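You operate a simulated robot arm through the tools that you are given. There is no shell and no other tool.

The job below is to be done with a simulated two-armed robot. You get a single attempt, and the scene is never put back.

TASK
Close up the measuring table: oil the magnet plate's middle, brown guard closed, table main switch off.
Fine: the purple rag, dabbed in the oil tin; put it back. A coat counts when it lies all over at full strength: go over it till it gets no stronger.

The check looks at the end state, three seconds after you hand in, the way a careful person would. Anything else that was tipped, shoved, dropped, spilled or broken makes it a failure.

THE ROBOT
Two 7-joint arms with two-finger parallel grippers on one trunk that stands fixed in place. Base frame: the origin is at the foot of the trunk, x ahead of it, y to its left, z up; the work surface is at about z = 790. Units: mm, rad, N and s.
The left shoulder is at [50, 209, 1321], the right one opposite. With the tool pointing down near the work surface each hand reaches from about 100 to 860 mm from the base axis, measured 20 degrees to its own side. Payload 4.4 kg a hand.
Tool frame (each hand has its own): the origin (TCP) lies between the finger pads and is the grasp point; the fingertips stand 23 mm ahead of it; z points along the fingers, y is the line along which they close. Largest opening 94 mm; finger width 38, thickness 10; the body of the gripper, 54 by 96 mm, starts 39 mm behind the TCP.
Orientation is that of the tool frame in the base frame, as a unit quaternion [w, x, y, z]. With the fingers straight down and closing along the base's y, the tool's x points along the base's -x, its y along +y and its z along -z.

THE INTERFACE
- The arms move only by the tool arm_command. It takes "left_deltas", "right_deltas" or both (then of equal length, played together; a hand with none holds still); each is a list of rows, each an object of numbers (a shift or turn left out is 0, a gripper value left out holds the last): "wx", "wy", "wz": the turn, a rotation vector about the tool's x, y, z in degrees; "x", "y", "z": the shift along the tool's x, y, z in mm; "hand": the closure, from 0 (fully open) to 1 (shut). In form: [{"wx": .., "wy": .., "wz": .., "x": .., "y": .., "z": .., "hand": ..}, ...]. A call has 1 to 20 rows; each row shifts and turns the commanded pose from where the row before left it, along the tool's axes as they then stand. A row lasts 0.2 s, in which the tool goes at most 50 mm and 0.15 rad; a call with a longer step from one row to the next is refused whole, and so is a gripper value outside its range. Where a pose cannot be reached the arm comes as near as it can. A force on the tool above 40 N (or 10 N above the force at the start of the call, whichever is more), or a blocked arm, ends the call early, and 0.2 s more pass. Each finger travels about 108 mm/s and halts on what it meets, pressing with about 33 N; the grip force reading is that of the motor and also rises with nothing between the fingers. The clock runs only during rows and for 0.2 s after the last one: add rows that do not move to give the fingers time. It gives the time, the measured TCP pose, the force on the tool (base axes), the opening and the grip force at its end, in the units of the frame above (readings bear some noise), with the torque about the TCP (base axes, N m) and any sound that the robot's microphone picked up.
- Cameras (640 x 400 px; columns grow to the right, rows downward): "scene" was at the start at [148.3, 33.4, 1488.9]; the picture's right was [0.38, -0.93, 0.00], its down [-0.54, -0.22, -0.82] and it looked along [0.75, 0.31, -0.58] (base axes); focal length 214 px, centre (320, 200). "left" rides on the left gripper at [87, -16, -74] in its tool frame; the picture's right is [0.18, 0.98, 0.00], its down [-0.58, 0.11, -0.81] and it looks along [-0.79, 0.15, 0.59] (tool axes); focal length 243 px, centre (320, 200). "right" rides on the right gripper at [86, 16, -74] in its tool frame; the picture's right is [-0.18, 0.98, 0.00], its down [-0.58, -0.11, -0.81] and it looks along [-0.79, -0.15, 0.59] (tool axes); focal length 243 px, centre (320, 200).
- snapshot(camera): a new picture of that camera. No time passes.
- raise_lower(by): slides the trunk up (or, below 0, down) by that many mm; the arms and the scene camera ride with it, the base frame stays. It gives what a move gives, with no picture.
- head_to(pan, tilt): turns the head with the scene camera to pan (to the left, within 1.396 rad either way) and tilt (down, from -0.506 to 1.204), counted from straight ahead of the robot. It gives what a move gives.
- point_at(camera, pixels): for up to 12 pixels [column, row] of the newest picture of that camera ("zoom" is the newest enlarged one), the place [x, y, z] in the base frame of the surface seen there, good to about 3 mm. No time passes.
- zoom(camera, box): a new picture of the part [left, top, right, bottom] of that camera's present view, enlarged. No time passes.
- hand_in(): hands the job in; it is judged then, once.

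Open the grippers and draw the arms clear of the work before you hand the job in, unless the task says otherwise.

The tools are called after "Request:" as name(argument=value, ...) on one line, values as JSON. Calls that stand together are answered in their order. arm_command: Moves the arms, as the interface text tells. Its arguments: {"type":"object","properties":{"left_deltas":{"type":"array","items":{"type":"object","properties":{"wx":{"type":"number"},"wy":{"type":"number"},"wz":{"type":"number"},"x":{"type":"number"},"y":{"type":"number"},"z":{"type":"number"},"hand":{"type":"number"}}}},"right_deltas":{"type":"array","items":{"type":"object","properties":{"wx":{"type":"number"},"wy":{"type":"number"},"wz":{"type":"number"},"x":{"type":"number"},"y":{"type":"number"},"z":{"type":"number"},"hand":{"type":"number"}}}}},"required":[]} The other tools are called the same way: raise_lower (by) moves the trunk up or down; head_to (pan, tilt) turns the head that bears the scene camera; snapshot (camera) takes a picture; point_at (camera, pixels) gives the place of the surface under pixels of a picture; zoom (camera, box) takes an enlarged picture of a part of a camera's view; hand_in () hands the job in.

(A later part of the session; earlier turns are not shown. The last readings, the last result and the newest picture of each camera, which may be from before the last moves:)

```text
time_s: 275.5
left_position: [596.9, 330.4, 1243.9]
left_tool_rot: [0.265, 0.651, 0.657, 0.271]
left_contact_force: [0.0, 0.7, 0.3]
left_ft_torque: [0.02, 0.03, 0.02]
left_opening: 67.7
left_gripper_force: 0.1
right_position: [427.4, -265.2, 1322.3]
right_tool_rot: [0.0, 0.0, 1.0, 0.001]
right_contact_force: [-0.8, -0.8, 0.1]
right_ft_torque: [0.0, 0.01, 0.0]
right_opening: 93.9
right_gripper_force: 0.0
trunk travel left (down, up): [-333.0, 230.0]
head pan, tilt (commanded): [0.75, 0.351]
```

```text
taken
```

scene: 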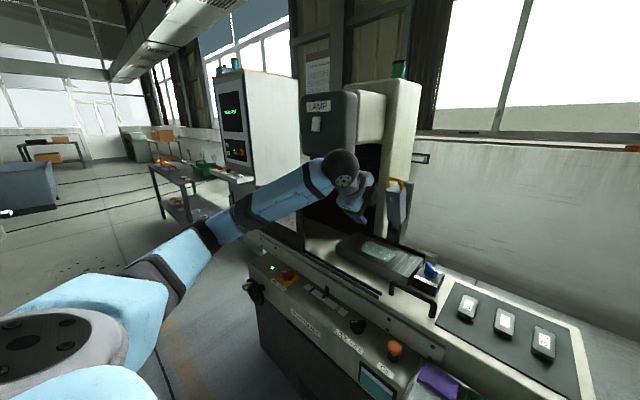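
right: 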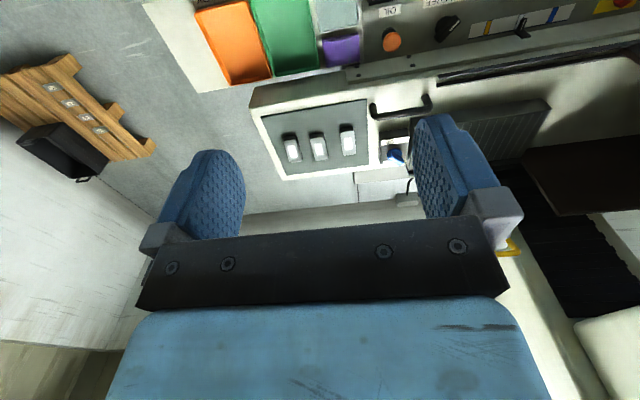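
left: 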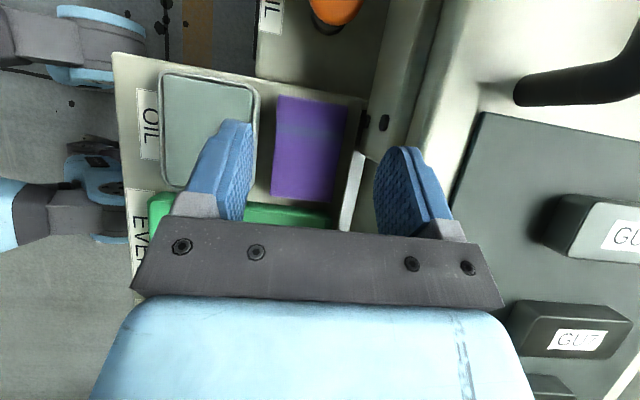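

Smooth. I continue outward to y≈600, narrowing the hand to about 36 mm, then to the pre-grasp point (623, 738, 1245).

Request:
arm_command(left_deltas=[{"x": 38, "hand": 0.617}, {"x": 38}, {"x": 38}, {"x": 38}, {"x": 38}, {"x": 38}, {"x": 38}, {}])

Request:
arm_command(left_deltas=[{"x": 35.5, "y": 4.6, "z": 4.5}, {"x": 35.5, "y": 4.6, "z": 4.5}, {"x": 35.5, "y": 4.6, "z": 4.5}, {"x": 35.5, "y": 4.6, "z": 4.5}, {}])

Request:
snapshot(camera="scene")

Request:
snapshot(camera="left")

```text
time_s: 277.3
left_position: [592.0, 595.2, 1245.6]
left_tool_rot: [0.265, 0.652, 0.657, 0.27]
left_contact_force: [0.5, -0.1, -0.5]
left_ft_torque: [0.04, 0.02, 0.02]
left_opening: 36.0
left_gripper_force: 0.0
right_position: [427.7, -264.8, 1321.5]
right_tool_rot: [0.001, 0.0, 1.0, 0.001]
right_contact_force: [0.0, 0.9, 0.6]
right_ft_torque: [0.0, 0.0, 0.01]
right_opening: 94.1
right_gripper_force: 0.2
trunk travel left (down, up): [-333.0, 230.0]
head pan, tilt (commanded): [0.75, 0.351]
```

```text
time_s: 278.5
left_position: [616.2, 735.4, 1244.9]
left_tool_rot: [0.266, 0.652, 0.657, 0.271]
left_contact_force: [-0.2, -0.3, 0.5]
left_ft_torque: [0.02, -0.02, 0.06]
left_opening: 35.8
left_gripper_force: 0.1
right_position: [426.5, -265.6, 1322.0]
right_tool_rot: [0.0, 0.001, 1.0, 0.001]
right_contact_force: [-0.6, -0.2, 0.2]
right_ft_torque: [0.01, 0.01, -0.01]
right_opening: 94.1
right_gripper_force: 0.0
trunk travel left (down, up): [-333.0, 230.0]
head pan, tilt (commanded): [0.75, 0.351]
```

```text
taken
```

scene: 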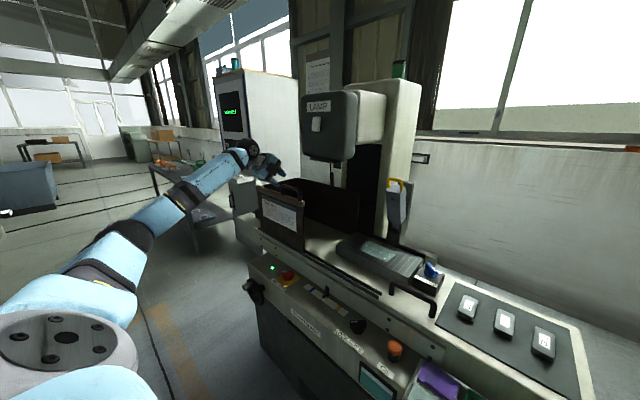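

```text
taken
```

left: 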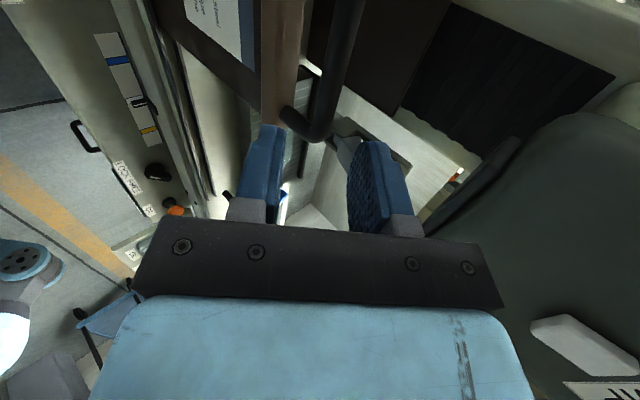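

The left camera shows the handle bar (from (345,0) to (318,125)) between the fingers. I measure the bar with this closer camera.

Request:
point_at(camera="left", pixels=[[345, 20], [338, 60], [330, 95], [318, 125], [325, 60], [352, 60], [318, 95], [343, 95], [297, 118], [280, 60], [300, 60], [590, 200]])

```text
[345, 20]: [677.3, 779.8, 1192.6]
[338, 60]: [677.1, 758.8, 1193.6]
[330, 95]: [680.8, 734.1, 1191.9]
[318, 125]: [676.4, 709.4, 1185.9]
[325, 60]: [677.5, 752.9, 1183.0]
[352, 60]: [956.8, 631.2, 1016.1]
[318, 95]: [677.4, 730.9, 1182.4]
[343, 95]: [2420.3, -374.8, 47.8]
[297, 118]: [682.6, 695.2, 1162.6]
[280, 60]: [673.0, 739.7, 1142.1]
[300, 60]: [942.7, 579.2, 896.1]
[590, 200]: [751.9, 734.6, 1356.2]
```

Bar centre ≈ (683, y, 1184.5), radius ~8. I advance along the approach direction 60 mm with a 5 mm correction, then check.

Request:
arm_command(left_deltas=[{"x": 1, "y": 2.7, "z": 20}, {"x": 1, "y": 2.7, "z": 20}, {"z": 20}, {}])

Request:
snapshot(camera="left")

Request:
zoom(camera="scene", box=[215, 130, 335, 210])

```text
time_s: 279.5
left_position: [662.4, 740.7, 1207.9]
left_tool_rot: [0.265, 0.651, 0.658, 0.271]
left_contact_force: [0.6, 0.7, 0.6]
left_ft_torque: [0.0, 0.03, 0.02]
left_opening: 36.0
left_gripper_force: 0.0
right_position: [426.6, -264.8, 1322.2]
right_tool_rot: [0.001, 0.0, 1.0, -0.001]
right_contact_force: [-1.0, -0.8, 0.3]
right_ft_torque: [-0.02, -0.01, -0.04]
right_opening: 94.2
right_gripper_force: 0.0
trunk travel left (down, up): [-333.0, 230.0]
head pan, tilt (commanded): [0.75, 0.351]
```

```text
taken
```

left: 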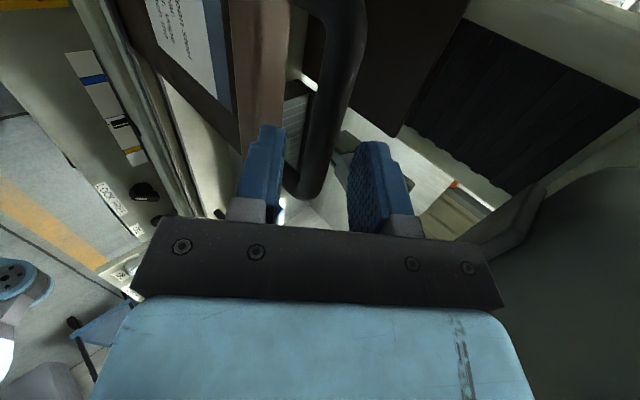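

```text
5.00 times, centred on (275, 170) of scene
```

zoom: 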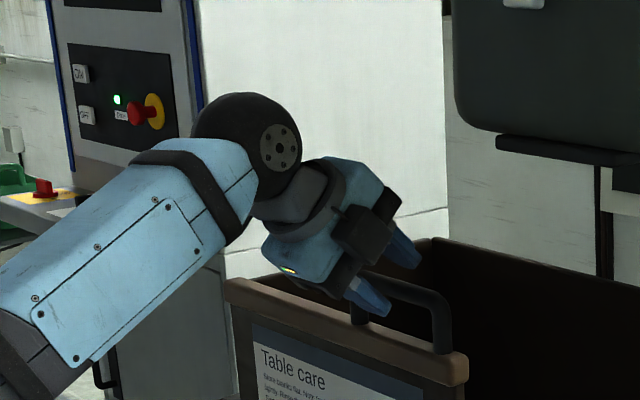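

The bar is between the fingers. I advance the last 23 mm and close on the bar.

Request:
arm_command(left_deltas=[{"y": -0.8, "z": 12}, {"y": -0.7, "z": 11}, {}])

Request:
arm_command(left_deltas=[{"hand": 0.75}, {"hand": 0.9}, {}, {}])

Request:
snapshot(camera="left")

```text
time_s: 280.3
left_position: [678.3, 739.1, 1189.4]
left_tool_rot: [0.266, 0.65, 0.658, 0.27]
left_contact_force: [-0.1, -0.1, 0.6]
left_ft_torque: [-0.02, 0.0, 0.04]
left_opening: 35.9
left_gripper_force: 0.0
right_position: [427.4, -265.2, 1322.3]
right_tool_rot: [0.0, -0.001, 1.0, 0.0]
right_contact_force: [0.0, -0.2, -0.6]
right_ft_torque: [-0.01, 0.0, -0.01]
right_opening: 94.0
right_gripper_force: 0.0
trunk travel left (down, up): [-333.0, 230.0]
head pan, tilt (commanded): [0.75, 0.351]
```

```text
time_s: 281.3
left_position: [679.3, 738.0, 1190.5]
left_tool_rot: [0.266, 0.652, 0.656, 0.271]
left_contact_force: [19.0, 2.6, 12.7]
left_ft_torque: [1.13, -0.15, -1.62]
left_opening: 16.0
left_gripper_force: 45.2
right_position: [428.9, -266.8, 1321.6]
right_tool_rot: [0.0, 0.0, 1.0, 0.002]
right_contact_force: [-0.7, -0.3, 0.8]
right_ft_torque: [-0.02, 0.01, 0.0]
right_opening: 94.2
right_gripper_force: 0.1
trunk travel left (down, up): [-333.0, 230.0]
head pan, tilt (commanded): [0.75, 0.351]
```

```text
taken
```

left: 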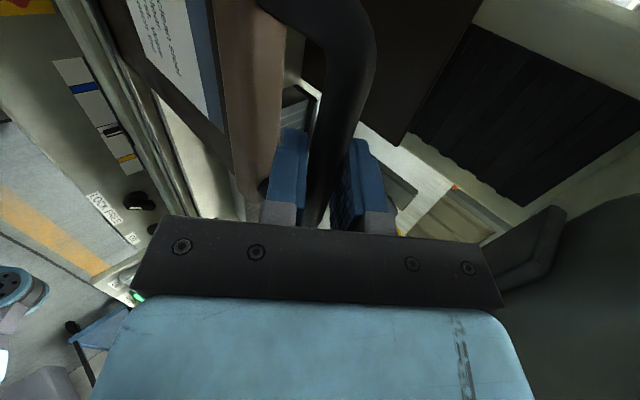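

Bar gripped at 16 mm. The side load (19, 13 N) says I should shift ~1 mm along +tool-y; I do so, then test a small pull along −y.

Request:
arm_command(left_deltas=[{"y": 0.8}, {"y": 0.5}, {}])

Request:
arm_command(left_deltas=[{"x": -5}, {"x": -8}, {"x": -8}, {}])

Request:
zoom(camera="scene", box=[215, 130, 335, 210])

```text
time_s: 282.1
left_position: [679.3, 739.2, 1190.6]
left_tool_rot: [0.265, 0.651, 0.658, 0.269]
left_contact_force: [14.4, -2.0, 10.0]
left_ft_torque: [1.41, -0.14, -1.15]
left_opening: 16.2
left_gripper_force: 44.9
right_position: [428.3, -267.8, 1321.5]
right_tool_rot: [0.0, 0.0, 1.0, 0.001]
right_contact_force: [0.1, -0.5, -0.8]
right_ft_torque: [0.01, -0.02, 0.04]
right_opening: 94.0
right_gripper_force: 0.1
trunk travel left (down, up): [-333.0, 230.0]
head pan, tilt (commanded): [0.75, 0.351]
```

```text
time_s: 283.1
left_position: [679.5, 718.8, 1190.2]
left_tool_rot: [0.264, 0.652, 0.657, 0.271]
left_contact_force: [11.0, 1.3, 9.3]
left_ft_torque: [1.42, -0.13, -1.01]
left_opening: 15.8
left_gripper_force: 45.0
right_position: [427.9, -266.1, 1322.0]
right_tool_rot: [0.0, 0.0, 1.0, 0.001]
right_contact_force: [-0.2, 0.0, -0.2]
right_ft_torque: [-0.03, -0.02, -0.04]
right_opening: 93.9
right_gripper_force: 0.0
trunk travel left (down, up): [-333.0, 230.0]
head pan, tilt (commanded): [0.75, 0.351]
```

```text
5.00 times, centred on (275, 170) of scene
```

zoom: 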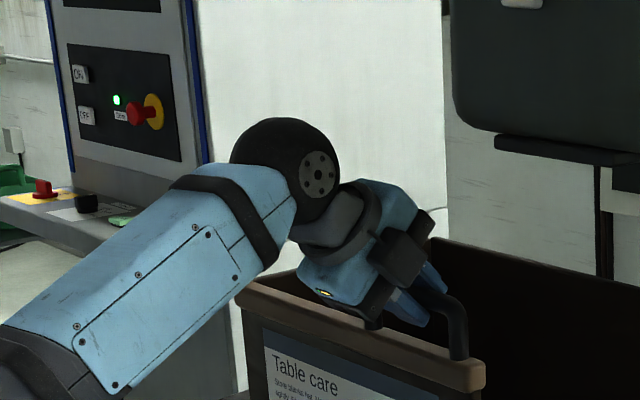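

The guard moves with the hand at low force. I continue pulling along −y for 200 mm.

Request:
arm_command(left_deltas=[{"x": -10, "y": 0.5}, {"x": -14}, {"x": -16}, {"x": -16}, {"x": -16}, {"x": -16}, {"x": -16}, {"x": -16}, {"x": -16}, {"x": -16}, {"x": -16}, {"x": -16}, {"x": -14}, {}])

Request:
snapshot(camera="scene")

```text
time_s: 286.1
left_position: [679.1, 521.0, 1190.6]
left_tool_rot: [0.266, 0.651, 0.657, 0.27]
left_contact_force: [-30.4, 0.2, -12.1]
left_ft_torque: [1.36, 0.18, -1.0]
left_opening: 16.4
left_gripper_force: 45.0
right_position: [425.4, -263.4, 1323.9]
right_tool_rot: [0.003, 0.001, 1.0, 0.0]
right_contact_force: [-0.3, 0.8, 0.0]
right_ft_torque: [0.01, 0.0, 0.0]
right_opening: 94.0
right_gripper_force: 0.1
trunk travel left (down, up): [-333.0, 230.0]
head pan, tilt (commanded): [0.75, 0.351]
```

```text
taken
```

scene: 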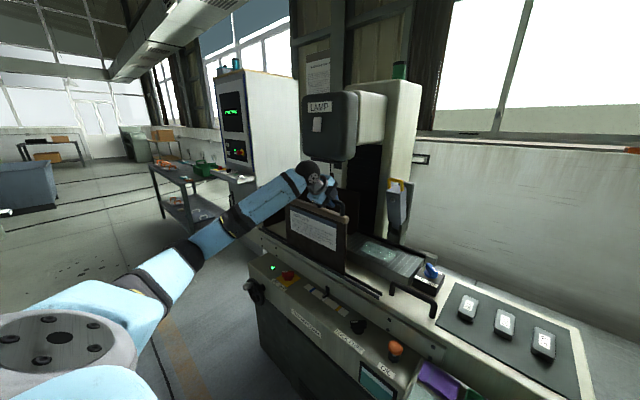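

The guard has moved about 215 mm; a side load of −30 N in x has built up from a slight axis error. I correct ~2.4 mm in −x and continue pulling with compensation.

Request:
arm_command(left_deltas=[{"y": -0.9, "z": -0.9}, {"y": -0.8, "z": -0.8}, {}])

Request:
arm_command(left_deltas=[{"x": -8, "y": -0.07, "z": -0.07}, {"x": -14, "y": -0.12, "z": -0.12}, {"x": -14, "y": -0.12, "z": -0.12}, {"x": -14, "y": -0.12, "z": -0.12}, {"x": -14, "y": -0.12, "z": -0.12}, {"x": -14, "y": -0.12, "z": -0.12}, {"x": -10, "y": -0.09, "z": -0.09}, {}])

Request:
zoom(camera="scene", box=[255, 150, 455, 310])

```text
time_s: 286.9
left_position: [679.6, 521.5, 1190.8]
left_tool_rot: [0.268, 0.651, 0.657, 0.27]
left_contact_force: [-5.2, 0.2, -2.3]
left_ft_torque: [0.78, 0.06, -1.63]
left_opening: 15.9
left_gripper_force: 45.3
right_position: [427.4, -263.6, 1322.8]
right_tool_rot: [0.0, 0.001, 1.0, 0.001]
right_contact_force: [0.8, -0.3, -0.2]
right_ft_torque: [0.01, -0.03, -0.01]
right_opening: 94.0
right_gripper_force: 0.0
trunk travel left (down, up): [-333.0, 230.0]
head pan, tilt (commanded): [0.75, 0.351]
```

```text
time_s: 288.7
left_position: [678.5, 431.7, 1190.7]
left_tool_rot: [0.266, 0.651, 0.657, 0.271]
left_contact_force: [7.8, 2.1, 12.1]
left_ft_torque: [1.75, -0.24, -0.75]
left_opening: 16.0
left_gripper_force: 44.8
right_position: [427.1, -265.6, 1321.1]
right_tool_rot: [0.001, 0.0, 1.0, 0.001]
right_contact_force: [0.2, -0.2, -0.9]
right_ft_torque: [0.01, 0.01, 0.0]
right_opening: 94.0
right_gripper_force: 0.1
trunk travel left (down, up): [-333.0, 230.0]
head pan, tilt (commanded): [0.75, 0.351]
```

```text
2.50 times, centred on (355, 230) of scene
```

zoom: 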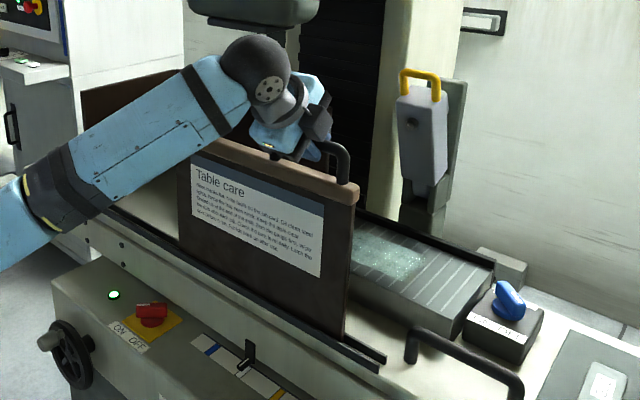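

Moved ~307 mm; the panel's right edge is near y≈362 and the rail ends near 304. I pull on in 6 mm steps, watching for an end stop.

Request:
arm_command(left_deltas=[{"x": -6, "y": -0.05, "z": -0.05}, {"x": -6, "y": -0.05, "z": -0.05}, {"x": -6, "y": -0.05, "z": -0.05}, {"x": -6, "y": -0.05, "z": -0.05}, {"x": -6, "y": -0.05, "z": -0.05}, {"x": -6, "y": -0.05, "z": -0.05}, {}])

Request:
arm_command(left_deltas=[{"x": -5, "y": -0.05, "z": -0.05}, {"x": -5, "y": -0.05, "z": -0.05}, {}])

Request:
zoom(camera="scene", box=[255, 150, 455, 310])

```text
time_s: 290.3
left_position: [678.6, 397.2, 1191.3]
left_tool_rot: [0.266, 0.652, 0.656, 0.271]
left_contact_force: [23.3, 2.1, 24.5]
left_ft_torque: [0.94, -0.17, -1.45]
left_opening: 16.2
left_gripper_force: 45.1
right_position: [427.7, -266.6, 1322.3]
right_tool_rot: [0.0, 0.001, 1.0, 0.001]
right_contact_force: [0.0, -0.4, 0.5]
right_ft_torque: [0.02, 0.05, 0.0]
right_opening: 94.1
right_gripper_force: 0.1
trunk travel left (down, up): [-333.0, 230.0]
head pan, tilt (commanded): [0.75, 0.351]
```

```text
time_s: 291.1
left_position: [679.7, 383.8, 1190.4]
left_tool_rot: [0.265, 0.651, 0.657, 0.272]
left_contact_force: [27.5, 2.5, 31.5]
left_ft_torque: [1.08, -0.22, -1.27]
left_opening: 16.3
left_gripper_force: 45.0
right_position: [428.3, -267.9, 1322.4]
right_tool_rot: [0.0, 0.0, 1.0, 0.001]
right_contact_force: [-0.7, 0.7, -0.1]
right_ft_torque: [0.01, 0.03, 0.02]
right_opening: 93.8
right_gripper_force: 0.1
trunk travel left (down, up): [-333.0, 230.0]
head pan, tilt (commanded): [0.75, 0.351]
```

```text
2.50 times, centred on (355, 230) of scene
```

zoom: 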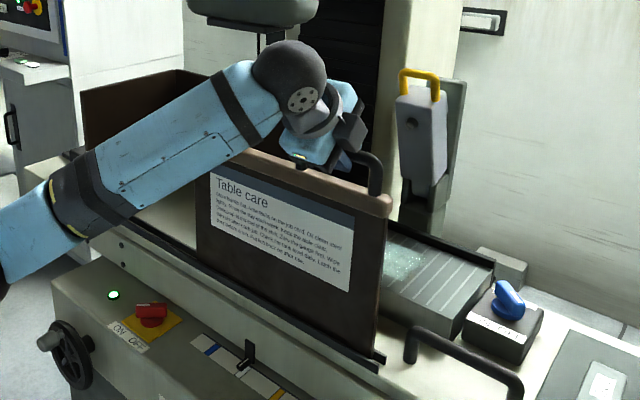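

The right edge is at about y≈315, almost at the rail end. I relieve the side load (+1.8 mm along tool-y) and go on in 3 mm steps.

Request:
arm_command(left_deltas=[{"y": 0.9}, {"y": 0.9}, {}])

Request:
arm_command(left_deltas=[{"x": -3}, {"x": -3}, {"x": -3}, {}])

```text
time_s: 291.9
left_position: [678.8, 385.0, 1190.5]
left_tool_rot: [0.265, 0.652, 0.657, 0.27]
left_contact_force: [8.4, -1.7, 17.4]
left_ft_torque: [1.83, -0.18, -0.67]
left_opening: 16.3
left_gripper_force: 44.9
right_position: [428.2, -266.3, 1321.2]
right_tool_rot: [0.001, 0.0, 1.0, 0.001]
right_contact_force: [0.3, -0.3, -0.2]
right_ft_torque: [-0.03, 0.01, 0.01]
right_opening: 94.0
right_gripper_force: 0.2
trunk travel left (down, up): [-333.0, 230.0]
head pan, tilt (commanded): [0.75, 0.351]
```

```text
time_s: 292.9
left_position: [678.7, 378.7, 1190.3]
left_tool_rot: [0.265, 0.651, 0.658, 0.27]
left_contact_force: [-3.6, 8.7, 8.1]
left_ft_torque: [1.25, 0.02, -1.26]
left_opening: 16.0
left_gripper_force: 44.8
right_position: [426.5, -263.8, 1323.0]
right_tool_rot: [0.001, 0.0, 1.0, 0.0]
right_contact_force: [-0.3, -0.6, 0.4]
right_ft_torque: [-0.01, -0.03, 0.0]
right_opening: 93.9
right_gripper_force: 0.1
trunk travel left (down, up): [-333.0, 230.0]
head pan, tilt (commanded): [0.75, 0.351]
```

y-force has risen to 8.7 N: the stop may be near. Two more 2 mm steps.

Request:
arm_command(left_deltas=[{"x": -2}, {"x": -2}, {}])

Request:
zoom(camera="scene", box=[255, 150, 455, 310])

```text
time_s: 293.7
left_position: [678.6, 378.6, 1190.9]
left_tool_rot: [0.267, 0.649, 0.659, 0.27]
left_contact_force: [-0.4, 29.1, 7.6]
left_ft_torque: [1.62, -0.03, -0.69]
left_opening: 16.5
left_gripper_force: 45.1
right_position: [427.2, -260.4, 1323.6]
right_tool_rot: [0.001, 0.0, 1.0, -0.002]
right_contact_force: [-0.4, 1.1, -0.3]
right_ft_torque: [-0.01, -0.03, 0.05]
right_opening: 94.0
right_gripper_force: 0.2
trunk travel left (down, up): [-333.0, 230.0]
head pan, tilt (commanded): [0.75, 0.351]
```

```text
2.50 times, centred on (355, 230) of scene
```

zoom: 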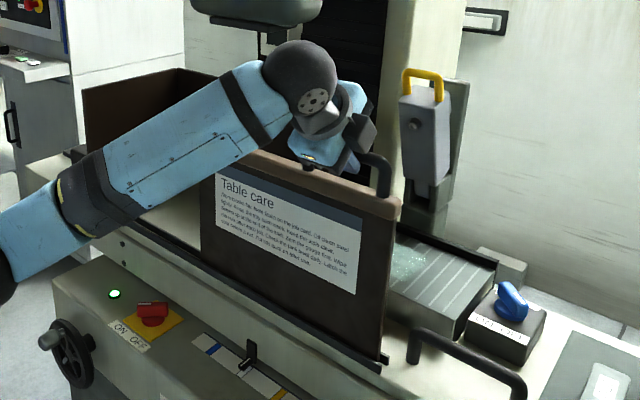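

A hard stop: 29 N with no further motion, the guard is at its end. I ease the pull by 2 mm (still pressing lightly) and open the hand.

Request:
arm_command(left_deltas=[{"x": 2}, {}])

Request:
arm_command(left_deltas=[{"hand": 0.617}, {}, {}])

Request:
snapshot(camera="left")

```text
time_s: 294.3
left_position: [678.8, 378.8, 1189.9]
left_tool_rot: [0.267, 0.651, 0.657, 0.27]
left_contact_force: [4.8, 27.2, 9.7]
left_ft_torque: [2.09, -0.17, -0.33]
left_opening: 16.3
left_gripper_force: 44.6
right_position: [428.1, -261.1, 1322.5]
right_tool_rot: [0.0, 0.0, 1.0, -0.001]
right_contact_force: [-0.6, -0.3, 0.8]
right_ft_torque: [0.0, 0.01, 0.01]
right_opening: 93.8
right_gripper_force: 0.1
trunk travel left (down, up): [-333.0, 230.0]
head pan, tilt (commanded): [0.75, 0.351]
```

```text
time_s: 295.1
left_position: [679.4, 374.1, 1190.1]
left_tool_rot: [0.266, 0.651, 0.658, 0.269]
left_contact_force: [0.7, 0.0, 0.2]
left_ft_torque: [0.01, -0.02, 0.0]
left_opening: 35.7
left_gripper_force: 0.0
right_position: [428.9, -265.6, 1322.3]
right_tool_rot: [0.0, 0.0, 1.0, 0.0]
right_contact_force: [0.8, 0.1, 0.6]
right_ft_torque: [-0.02, 0.03, 0.0]
right_opening: 93.9
right_gripper_force: 0.0
trunk travel left (down, up): [-333.0, 230.0]
head pan, tilt (commanded): [0.75, 0.351]
```

```text
taken
```

left: 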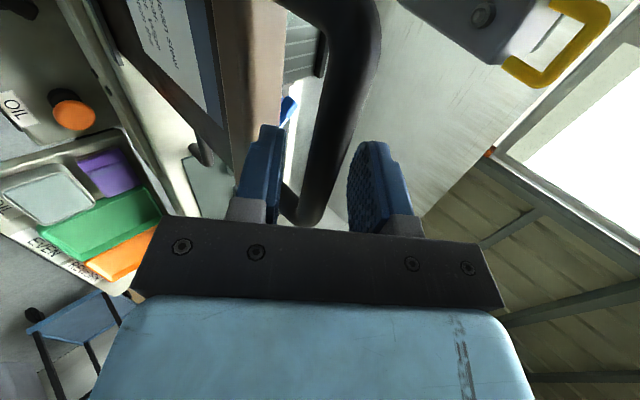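

Released with zero force. I retreat straight back along the approach direction by 90 mm.

Request:
arm_command(left_deltas=[{"z": -15}, {"z": -25}, {"z": -25}, {"z": -25}, {}])

Request:
snapshot(camera="scene")

Request:
zoom(camera="scene", box=[235, 160, 455, 330])

```text
time_s: 296.3
left_position: [617.1, 374.3, 1255.9]
left_tool_rot: [0.265, 0.651, 0.658, 0.269]
left_contact_force: [0.9, -0.6, -0.4]
left_ft_torque: [0.01, -0.04, 0.01]
left_opening: 36.1
left_gripper_force: 0.0
right_position: [428.4, -265.2, 1321.4]
right_tool_rot: [-0.001, 0.001, 1.0, 0.0]
right_contact_force: [-0.1, -0.4, -0.1]
right_ft_torque: [0.0, 0.05, 0.0]
right_opening: 94.0
right_gripper_force: 0.0
trunk travel left (down, up): [-333.0, 230.0]
head pan, tilt (commanded): [0.75, 0.351]
```

```text
taken
```

scene: 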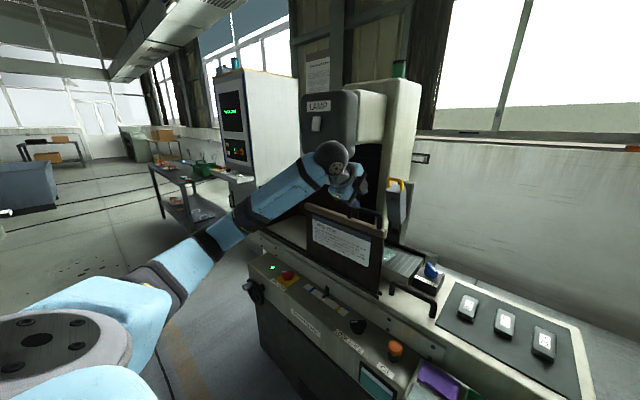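

```text
2.35 times, centred on (345, 245) of scene
```

zoom: 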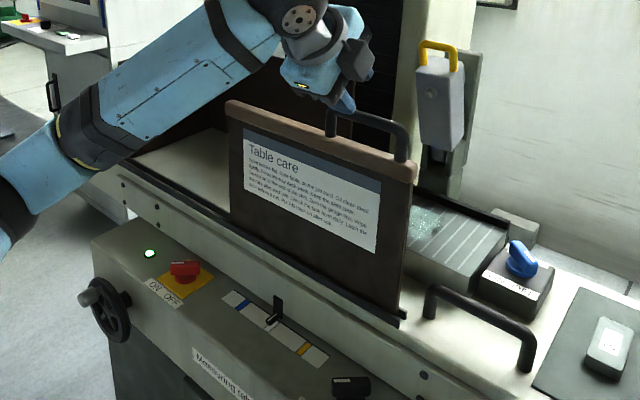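

The guard stands closed at the rail's end. Now the main switch: I zoom on the red knob to measure its bar ends and orientation.

Request:
zoom(camera="scene", box=[265, 255, 315, 290])

Request:
point_at(camera="zoom", pixels=[[240, 210], [300, 210], [270, 195], [290, 250], [320, 230], [255, 230], [230, 200], [330, 200], [280, 220], [200, 250], [280, 300], [350, 230]])

```text
11.43 times, centred on (290, 272) of scene
```

zoom: 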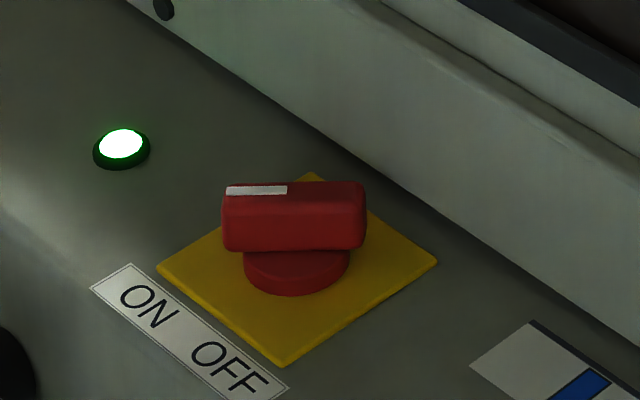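

```text
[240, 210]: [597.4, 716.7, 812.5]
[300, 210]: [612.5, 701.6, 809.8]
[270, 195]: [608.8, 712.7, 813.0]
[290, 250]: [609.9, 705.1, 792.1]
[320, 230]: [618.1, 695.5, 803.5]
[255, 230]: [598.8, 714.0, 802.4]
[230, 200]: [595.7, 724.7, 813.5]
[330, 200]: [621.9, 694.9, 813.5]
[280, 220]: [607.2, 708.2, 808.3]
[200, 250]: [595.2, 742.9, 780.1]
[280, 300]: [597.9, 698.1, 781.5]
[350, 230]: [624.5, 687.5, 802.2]
```

The bar's white end points to az ≈ 128–135° (front-left, ON). I measure the yellow plate's corners and bar's top edges to find the knob's axis.

Request:
point_at(camera="zoom", pixels=[[160, 268], [312, 176], [433, 262], [282, 360], [228, 188], [363, 185], [222, 245], [363, 245], [245, 265], [348, 265], [297, 290], [320, 183]])

Request:
zoom(camera="scene", box=[275, 262, 307, 284])

```text
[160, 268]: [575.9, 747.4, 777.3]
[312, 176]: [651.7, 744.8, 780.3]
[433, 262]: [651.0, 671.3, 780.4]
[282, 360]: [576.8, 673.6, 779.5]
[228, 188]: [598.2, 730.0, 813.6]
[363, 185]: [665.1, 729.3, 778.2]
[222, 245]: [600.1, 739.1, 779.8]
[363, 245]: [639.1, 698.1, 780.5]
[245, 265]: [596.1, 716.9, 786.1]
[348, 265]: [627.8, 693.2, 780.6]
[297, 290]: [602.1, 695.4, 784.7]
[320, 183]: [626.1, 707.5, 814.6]
```

```text
16.00 times, centred on (291, 273) of scene
```

zoom: 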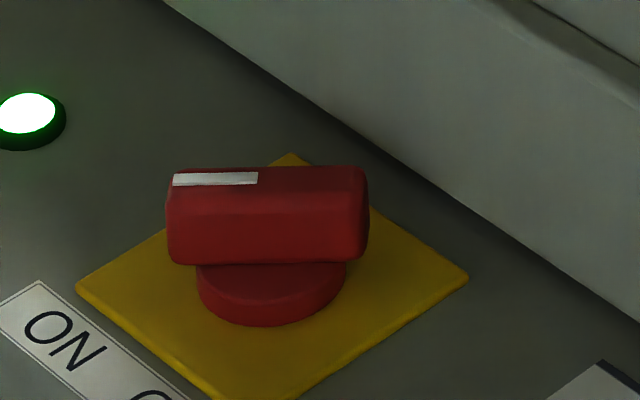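

The knob's axis is at (614, 709), bar about 50×16 mm with top z≈814. The gripper body will be close to the table's apron, so I measure that wall near y≈700.

Request:
snapshot(camera="scene")

Request:
point_at(camera="scene", pixels=[[295, 262], [300, 255], [300, 250], [298, 245], [300, 240], [305, 235], [310, 262], [285, 245], [280, 235], [290, 240], [320, 262], [315, 250]])

Request:
zoom(camera="scene", box=[245, 215, 345, 295])

```text
taken
```

scene: 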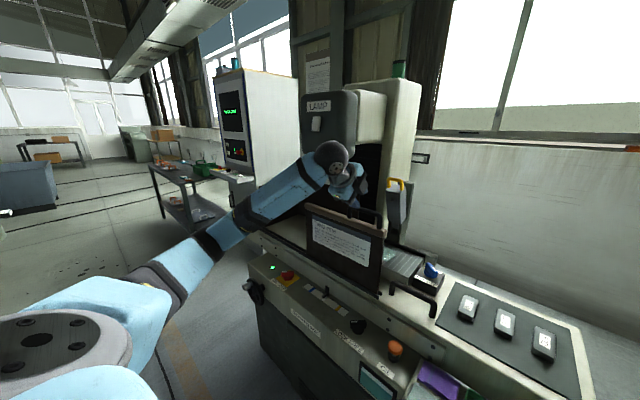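

```text
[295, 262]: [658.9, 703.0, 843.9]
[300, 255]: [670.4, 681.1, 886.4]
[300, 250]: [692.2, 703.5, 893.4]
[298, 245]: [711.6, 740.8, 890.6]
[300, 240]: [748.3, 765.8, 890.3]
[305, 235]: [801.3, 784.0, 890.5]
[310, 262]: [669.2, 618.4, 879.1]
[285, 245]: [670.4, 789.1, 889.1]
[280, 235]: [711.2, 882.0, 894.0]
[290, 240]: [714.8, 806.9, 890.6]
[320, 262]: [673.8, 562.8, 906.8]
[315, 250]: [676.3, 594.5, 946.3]
```

```text
5.00 times, centred on (295, 255) of scene
```

zoom: 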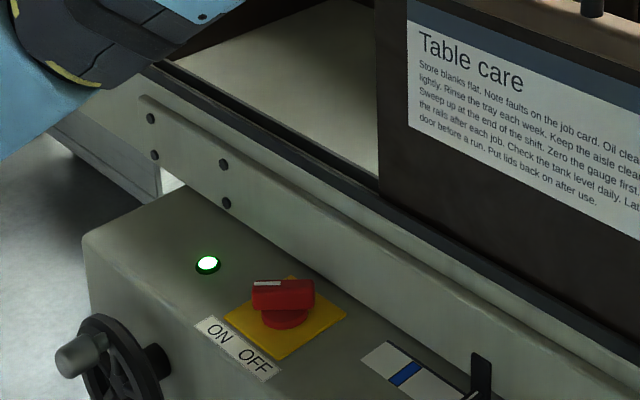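

The apron face is at x≈659–670, only 45 mm from the knob axis, so I'll use a 35° lean with the hand body toward the robot. I check the handwheel's extents near (530, 850) for camera-box clearance.

Request:
zoom(camera="scene", box=[235, 262, 315, 318])

Request:
point_at(camera="zoom", pixels=[[110, 145], [175, 160], [190, 230], [60, 200], [130, 215], [80, 180], [100, 270], [140, 150], [90, 150], [230, 200], [150, 300], [215, 260]])

```text
7.14 times, centred on (275, 290) of scene
```

zoom: 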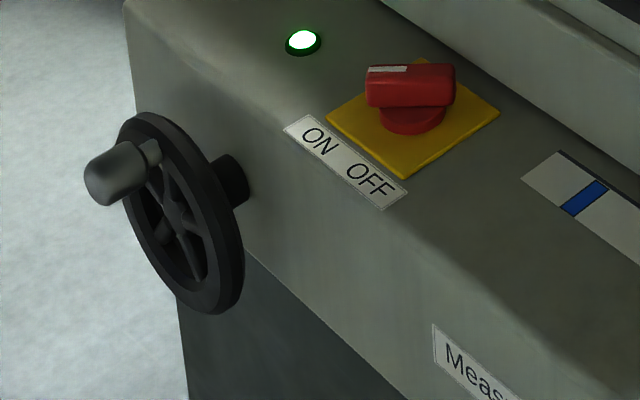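

```text
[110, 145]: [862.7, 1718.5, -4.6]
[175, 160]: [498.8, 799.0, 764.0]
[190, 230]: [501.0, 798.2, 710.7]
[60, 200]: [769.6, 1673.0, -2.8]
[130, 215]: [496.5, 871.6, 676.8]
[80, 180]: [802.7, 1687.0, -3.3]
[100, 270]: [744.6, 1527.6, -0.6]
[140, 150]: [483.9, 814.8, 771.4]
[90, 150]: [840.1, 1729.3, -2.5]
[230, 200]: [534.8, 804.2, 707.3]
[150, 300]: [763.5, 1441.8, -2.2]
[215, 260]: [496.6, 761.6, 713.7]
```

Handwheel top is about z≈785, below the camera box's path. I now back away from the guard handle, set the hand vertical, yaw +45° (bar-aligned) and lean 35° toward the front-right.

Request:
arm_command(left_deltas=[{"x": 10, "y": -14, "z": -14, "hand": 0.574}, {"x": 10, "y": -14, "z": -14}, {"x": 10, "y": -14, "z": -14}, {"wx": 7.5}, {"wx": 7.5}, {"wx": 7.5}, {"wx": 7.5}, {"wx": 7.5}, {"wx": 7.5}, {}])

Request:
arm_command(left_deltas=[{"wz": -7.5}, {"wz": -7.5}, {"wz": -7.5}, {"wz": -7.5}, {"wz": -7.5}, {"wz": -7.5}, {"wy": -7}, {"wy": -7}, {"wy": -7}, {"wy": -7}, {"wy": -7}, {}])

Request:
raise_lower(by=-200)

Request:
snapshot(camera="scene")

```text
time_s: 298.5
left_position: [557.1, 404.6, 1255.8]
left_tool_rot: [-0.005, 0.703, 0.711, -0.003]
left_contact_force: [0.1, 0.0, -0.4]
left_ft_torque: [0.0, 0.0, 0.01]
left_opening: 40.1
left_gripper_force: 0.1
right_position: [427.2, -263.9, 1322.4]
right_tool_rot: [0.0, 0.0, 1.0, 0.0]
right_contact_force: [0.2, 0.5, -0.6]
right_ft_torque: [-0.01, 0.02, -0.04]
right_opening: 94.0
right_gripper_force: 0.0
trunk travel left (down, up): [-333.0, 230.0]
head pan, tilt (commanded): [0.75, 0.351]
```

```text
time_s: 301.1
left_position: [558.1, 405.6, 1254.9]
left_tool_rot: [0.274, 0.361, 0.884, -0.115]
left_contact_force: [-0.1, -0.9, 0.1]
left_ft_torque: [0.0, -0.02, -0.01]
left_opening: 40.1
left_gripper_force: 0.0
right_position: [428.8, -265.1, 1321.9]
right_tool_rot: [-0.001, 0.001, 1.0, 0.0]
right_contact_force: [-0.8, 0.4, -0.4]
right_ft_torque: [0.03, -0.03, 0.0]
right_opening: 94.0
right_gripper_force: 0.1
trunk travel left (down, up): [-333.0, 230.0]
head pan, tilt (commanded): [0.75, 0.351]
```

```text
time_s: 303.3
left_position: [557.7, 405.0, 1055.6]
left_tool_rot: [0.274, 0.36, 0.884, -0.114]
left_contact_force: [-0.3, 0.0, -0.3]
left_ft_torque: [0.0, -0.03, 0.0]
left_opening: 40.1
left_gripper_force: 0.1
right_position: [427.7, -264.7, 1122.6]
right_tool_rot: [0.0, 0.0, 1.0, 0.0]
right_contact_force: [0.6, 0.6, -0.5]
right_ft_torque: [0.03, 0.01, -0.02]
right_opening: 93.9
right_gripper_force: 0.1
trunk travel left (down, up): [-133.0, 430.0]
head pan, tilt (commanded): [0.75, 0.351]
```

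```text
taken
```

scene: 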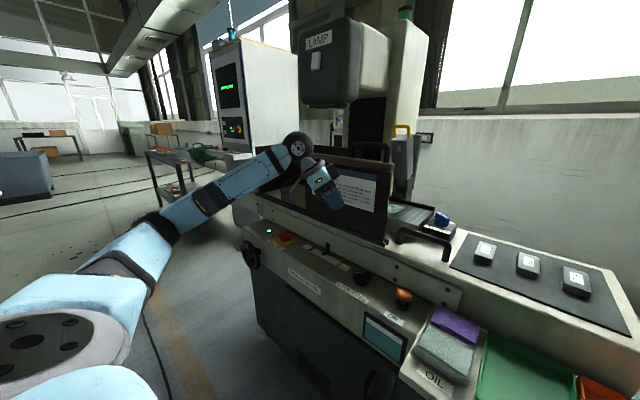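

Orientation is as planned (closing line az 45.6°, perpendicular to the bar). I move above the knob to (614, 709, 930).

Request:
arm_command(left_deltas=[{"x": 23.6, "y": 28.6, "z": 0.44}, {"x": 23.6, "y": 28.6, "z": 0.44}, {"x": 23.6, "y": 28.6, "z": 0.44}, {"x": 23.6, "y": 28.6, "z": 0.44}, {"x": 23.6, "y": 28.6, "z": 0.44}, {"x": 23.6, "y": 28.6, "z": 0.44}, {"x": 23.6, "y": 28.6, "z": 0.44}, {"x": 23.6, "y": 28.6, "z": 0.44}, {"x": 23.6, "y": 28.6, "z": 0.44}, {}])

Request:
snapshot(camera="left")

Request:
zoom(camera="scene", box=[220, 150, 360, 290])

```text
time_s: 305.5
left_position: [613.9, 710.2, 930.0]
left_tool_rot: [0.275, 0.36, 0.884, -0.114]
left_contact_force: [0.9, -0.2, -0.1]
left_ft_torque: [0.04, -0.03, 0.02]
left_opening: 39.8
left_gripper_force: 0.0
right_position: [428.0, -265.8, 1121.9]
right_tool_rot: [0.0, 0.0, 1.0, 0.001]
right_contact_force: [-0.7, -1.0, 0.3]
right_ft_torque: [-0.01, -0.02, 0.01]
right_opening: 93.8
right_gripper_force: 0.1
trunk travel left (down, up): [-133.0, 430.0]
head pan, tilt (commanded): [0.75, 0.351]
```

```text
taken
```

left: 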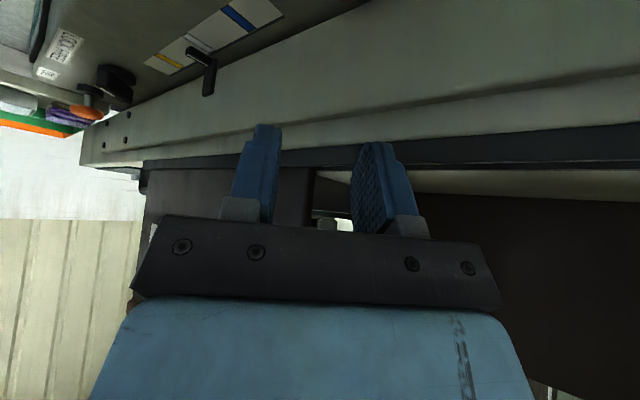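

```text
2.86 times, centred on (290, 220) of scene
```

zoom: 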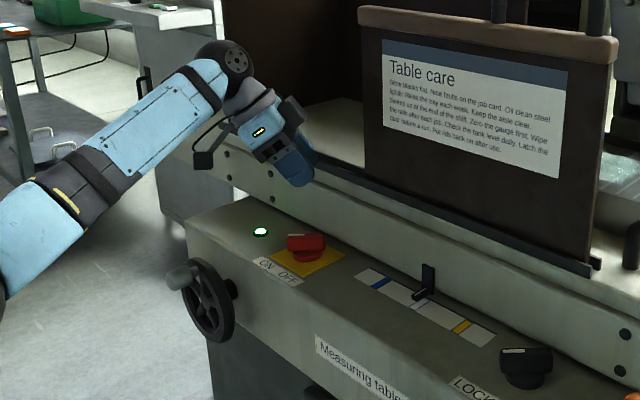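

Above the knob with the camera box clear. I descend 60 mm and look again.

Request:
arm_command(left_deltas=[{"x": 11.3, "z": 16.4}, {"x": 11.3, "z": 16.4}, {"x": 11.3, "z": 16.4}, {}])

Request:
zoom(camera="scene", box=[260, 190, 330, 250])

```text
time_s: 306.5
left_position: [613.1, 711.2, 872.0]
left_tool_rot: [0.275, 0.361, 0.884, -0.114]
left_contact_force: [-0.2, 0.0, -0.7]
left_ft_torque: [-0.02, 0.02, 0.01]
left_opening: 40.3
left_gripper_force: 0.0
right_position: [426.6, -265.5, 1122.6]
right_tool_rot: [0.0, 0.001, 1.0, 0.0]
right_contact_force: [1.0, 0.2, 0.5]
right_ft_torque: [0.02, 0.01, 0.0]
right_opening: 93.7
right_gripper_force: 0.1
trunk travel left (down, up): [-133.0, 430.0]
head pan, tilt (commanded): [0.75, 0.351]
```

```text
6.67 times, centred on (295, 220) of scene
```

zoom: 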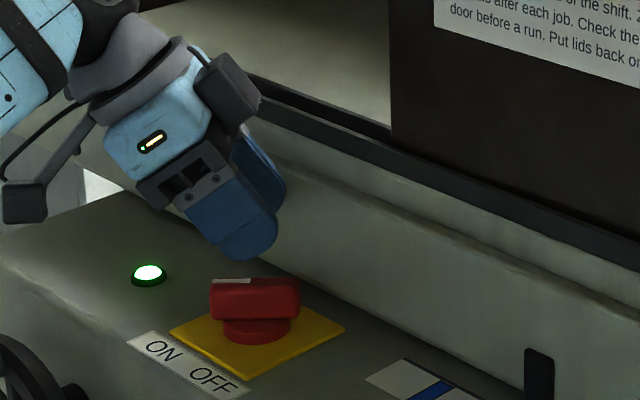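

Fingers are over the knob. I check how far the dark block on the hand (240,95) is from the apron/rail before descending.

Request:
point_at(camera="zoom", pixels=[[240, 95], [255, 100], [215, 75], [265, 165], [250, 250], [300, 160], [255, 285], [215, 285], [298, 285], [255, 325], [20, 200], [280, 200]])

```text
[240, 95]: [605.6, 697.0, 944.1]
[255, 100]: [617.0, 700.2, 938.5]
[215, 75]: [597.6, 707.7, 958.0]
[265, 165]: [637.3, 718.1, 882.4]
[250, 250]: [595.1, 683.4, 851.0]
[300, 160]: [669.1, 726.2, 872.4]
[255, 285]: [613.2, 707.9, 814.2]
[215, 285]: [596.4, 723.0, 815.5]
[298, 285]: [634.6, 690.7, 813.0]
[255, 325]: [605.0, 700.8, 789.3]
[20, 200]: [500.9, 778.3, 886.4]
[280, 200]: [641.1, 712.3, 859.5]
```

Bar centre is about (615, 708). I adjust by ~2 mm and descend to straddle the bar (TCP z≈829).

Request:
arm_command(left_deltas=[{"x": 4.2, "y": -0.4, "z": 9}, {"x": 5.6, "z": 9}, {"x": 6.2, "z": 9}, {}])

Request:
arm_command(left_deltas=[{"x": 3, "z": 4.3}, {"x": 2.7, "z": 3.9}, {}])

Request:
zoom(camera="scene", box=[260, 190, 330, 250])

```text
time_s: 307.5
left_position: [614.6, 708.1, 840.0]
left_tool_rot: [0.274, 0.36, 0.884, -0.114]
left_contact_force: [-1.0, -0.1, -0.5]
left_ft_torque: [0.0, 0.0, -0.02]
left_opening: 39.9
left_gripper_force: 0.1
right_position: [429.1, -264.6, 1122.4]
right_tool_rot: [0.0, 0.0, 1.0, 0.0]
right_contact_force: [0.6, -0.4, 0.1]
right_ft_torque: [0.01, 0.01, 0.01]
right_opening: 93.9
right_gripper_force: 0.0
trunk travel left (down, up): [-133.0, 430.0]
head pan, tilt (commanded): [0.75, 0.351]
```

```text
time_s: 308.3
left_position: [614.2, 707.2, 829.7]
left_tool_rot: [0.274, 0.36, 0.884, -0.114]
left_contact_force: [0.5, 0.4, 0.1]
left_ft_torque: [0.01, 0.01, -0.01]
left_opening: 40.2
left_gripper_force: 0.2
right_position: [427.3, -265.3, 1121.6]
right_tool_rot: [0.0, 0.0, 1.0, 0.001]
right_contact_force: [0.6, -0.6, 1.2]
right_ft_torque: [0.01, 0.01, -0.02]
right_opening: 93.9
right_gripper_force: 0.0
trunk travel left (down, up): [-133.0, 430.0]
head pan, tilt (commanded): [0.75, 0.351]
```

```text
6.67 times, centred on (295, 220) of scene
```

zoom: 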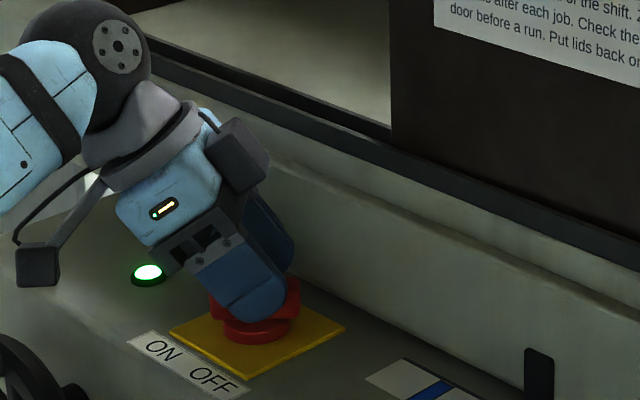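

The fingers straddle the bar with no contact. I close the hand on it.

Request:
arm_command(left_deltas=[{"hand": 0.7}, {"hand": 0.9}, {}, {}])

Request:
zoom(camera="scene", box=[260, 190, 330, 250])

```text
time_s: 309.3
left_position: [616.8, 707.8, 830.0]
left_tool_rot: [0.275, 0.359, 0.884, -0.113]
left_contact_force: [18.8, 18.7, 6.8]
left_ft_torque: [0.16, -0.71, -0.03]
left_opening: 21.0
left_gripper_force: 12.7
right_position: [428.3, -264.6, 1123.3]
right_tool_rot: [0.0, -0.001, 1.0, 0.0]
right_contact_force: [0.3, -0.5, 1.1]
right_ft_torque: [-0.01, 0.01, -0.01]
right_opening: 94.3
right_gripper_force: 0.1
trunk travel left (down, up): [-133.0, 430.0]
head pan, tilt (commanded): [0.75, 0.351]
```

```text
6.67 times, centred on (295, 220) of scene
```

zoom: 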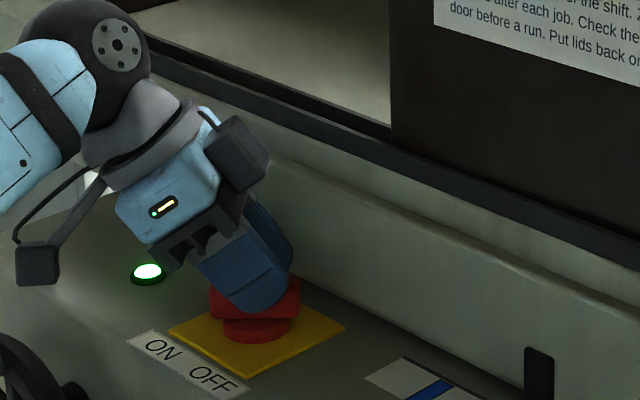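

The far finger touches first (side load +27 N along tool-y), so I shift ~2.5 mm along +tool-y while the fingers finish closing.

Request:
arm_command(left_deltas=[{"y": 1.2}, {"y": 1.0}, {}, {}])

```text
time_s: 310.3
left_position: [616.7, 708.4, 829.6]
left_tool_rot: [0.273, 0.36, 0.884, -0.115]
left_contact_force: [16.4, 13.5, 7.7]
left_ft_torque: [0.32, -0.56, -0.02]
left_opening: 19.0
left_gripper_force: 11.0
right_position: [427.3, -265.3, 1123.2]
right_tool_rot: [0.0, 0.0, 1.0, 0.001]
right_contact_force: [0.6, 0.0, -0.1]
right_ft_torque: [0.03, 0.0, -0.02]
right_opening: 94.0
right_gripper_force: 0.0
trunk travel left (down, up): [-133.0, 430.0]
head pan, tilt (commanded): [0.75, 0.351]
```

Opening is down to 19 mm; still one-sided. Another 1.5 mm shift.

Request:
arm_command(left_deltas=[{"y": 0.8}, {"y": 0.8}, {}, {}])

```text
time_s: 311.3
left_position: [617.5, 709.9, 829.8]
left_tool_rot: [0.273, 0.36, 0.885, -0.115]
left_contact_force: [5.0, 0.3, 2.6]
left_ft_torque: [0.03, -0.61, 0.0]
left_opening: 17.8
left_gripper_force: 45.0
right_position: [428.0, -265.4, 1123.0]
right_tool_rot: [0.0, 0.0, 1.0, 0.0]
right_contact_force: [0.4, -0.3, -0.3]
right_ft_torque: [0.02, 0.0, -0.03]
right_opening: 94.0
right_gripper_force: 0.0
trunk travel left (down, up): [-133.0, 430.0]
head pan, tilt (commanded): [0.75, 0.351]
```

Gripped at 17.8 mm with balanced force. I start turning about the vertical axis toward OFF (pointer swinging through the front), 14° first.

Request:
arm_command(left_deltas=[{"wx": -3.97, "wz": -5.75}, {"wx": -3.97, "wz": -5.75}, {}])

Request:
zoom(camera="scene", box=[260, 190, 330, 250])

```text
time_s: 312.1
left_position: [617.3, 711.1, 829.4]
left_tool_rot: [0.284, 0.25, 0.922, -0.079]
left_contact_force: [-0.4, -2.6, -2.8]
left_ft_torque: [0.05, -0.46, -0.03]
left_opening: 17.8
left_gripper_force: 45.1
right_position: [428.9, -265.2, 1122.7]
right_tool_rot: [0.0, -0.001, 1.0, 0.0]
right_contact_force: [-0.2, 0.1, -0.1]
right_ft_torque: [0.0, 0.01, 0.02]
right_opening: 93.7
right_gripper_force: 0.1
trunk travel left (down, up): [-133.0, 430.0]
head pan, tilt (commanded): [0.75, 0.351]
```

```text
6.67 times, centred on (295, 220) of scene
```

zoom: 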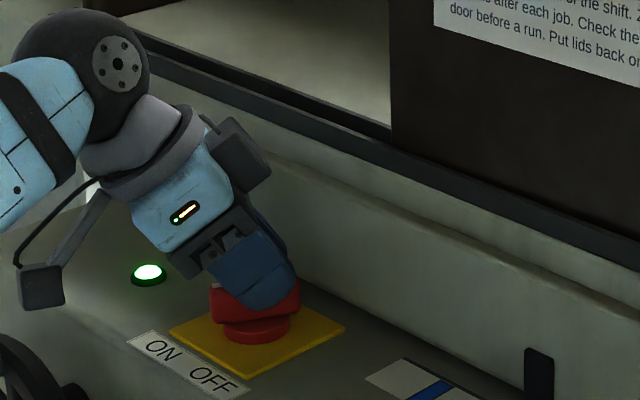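

Low forces; the bar turns with the hand. Another 28°.

Request:
arm_command(left_deltas=[{"wx": -3.97, "wz": -5.75}, {"wx": -3.97, "wz": -5.75}, {"wx": -3.97, "wz": -5.75}, {"wx": -3.97, "wz": -5.75}, {}])

Request:
zoom(camera="scene", box=[260, 190, 330, 250])

```text
time_s: 313.3
left_position: [617.0, 710.3, 829.7]
left_tool_rot: [0.295, 0.019, 0.955, -0.007]
left_contact_force: [1.4, -7.4, -5.9]
left_ft_torque: [0.05, -0.7, 0.0]
left_opening: 18.1
left_gripper_force: 45.0
right_position: [427.8, -264.4, 1121.9]
right_tool_rot: [-0.001, 0.0, 1.0, -0.001]
right_contact_force: [-0.1, 0.0, 0.4]
right_ft_torque: [-0.01, 0.03, -0.02]
right_opening: 94.1
right_gripper_force: 0.0
trunk travel left (down, up): [-133.0, 430.0]
head pan, tilt (commanded): [0.75, 0.351]
```

```text
6.67 times, centred on (295, 220) of scene
```

zoom: 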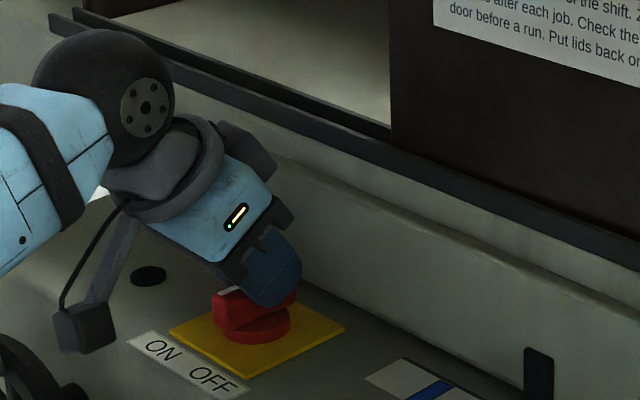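

The green light has gone out at about the midpoint. I continue 42° to bring the pointer to the OFF position.

Request:
arm_command(left_deltas=[{"wx": -3.97, "wz": -5.75}, {"wx": -3.97, "wz": -5.75}, {"wx": -3.97, "wz": -5.75}, {"wx": -3.97, "wz": -5.75}, {"wx": -3.97, "wz": -5.75}, {}])

Request:
zoom(camera="scene", box=[260, 190, 330, 250])

```text
time_s: 314.7
left_position: [617.3, 710.4, 828.1]
left_tool_rot: [0.283, -0.268, 0.917, 0.083]
left_contact_force: [-5.1, -3.9, -6.0]
left_ft_torque: [-0.18, -0.07, 0.07]
left_opening: 17.9
left_gripper_force: 45.4
right_position: [428.1, -264.5, 1122.1]
right_tool_rot: [0.0, 0.0, 1.0, 0.0]
right_contact_force: [0.2, -0.3, -0.2]
right_ft_torque: [-0.02, 0.02, 0.0]
right_opening: 93.7
right_gripper_force: 0.0
trunk travel left (down, up): [-133.0, 430.0]
head pan, tilt (commanded): [0.75, 0.351]
```

```text
6.67 times, centred on (295, 220) of scene
```

zoom: 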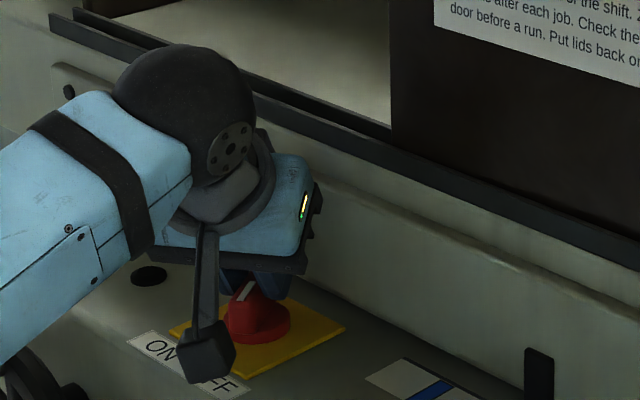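

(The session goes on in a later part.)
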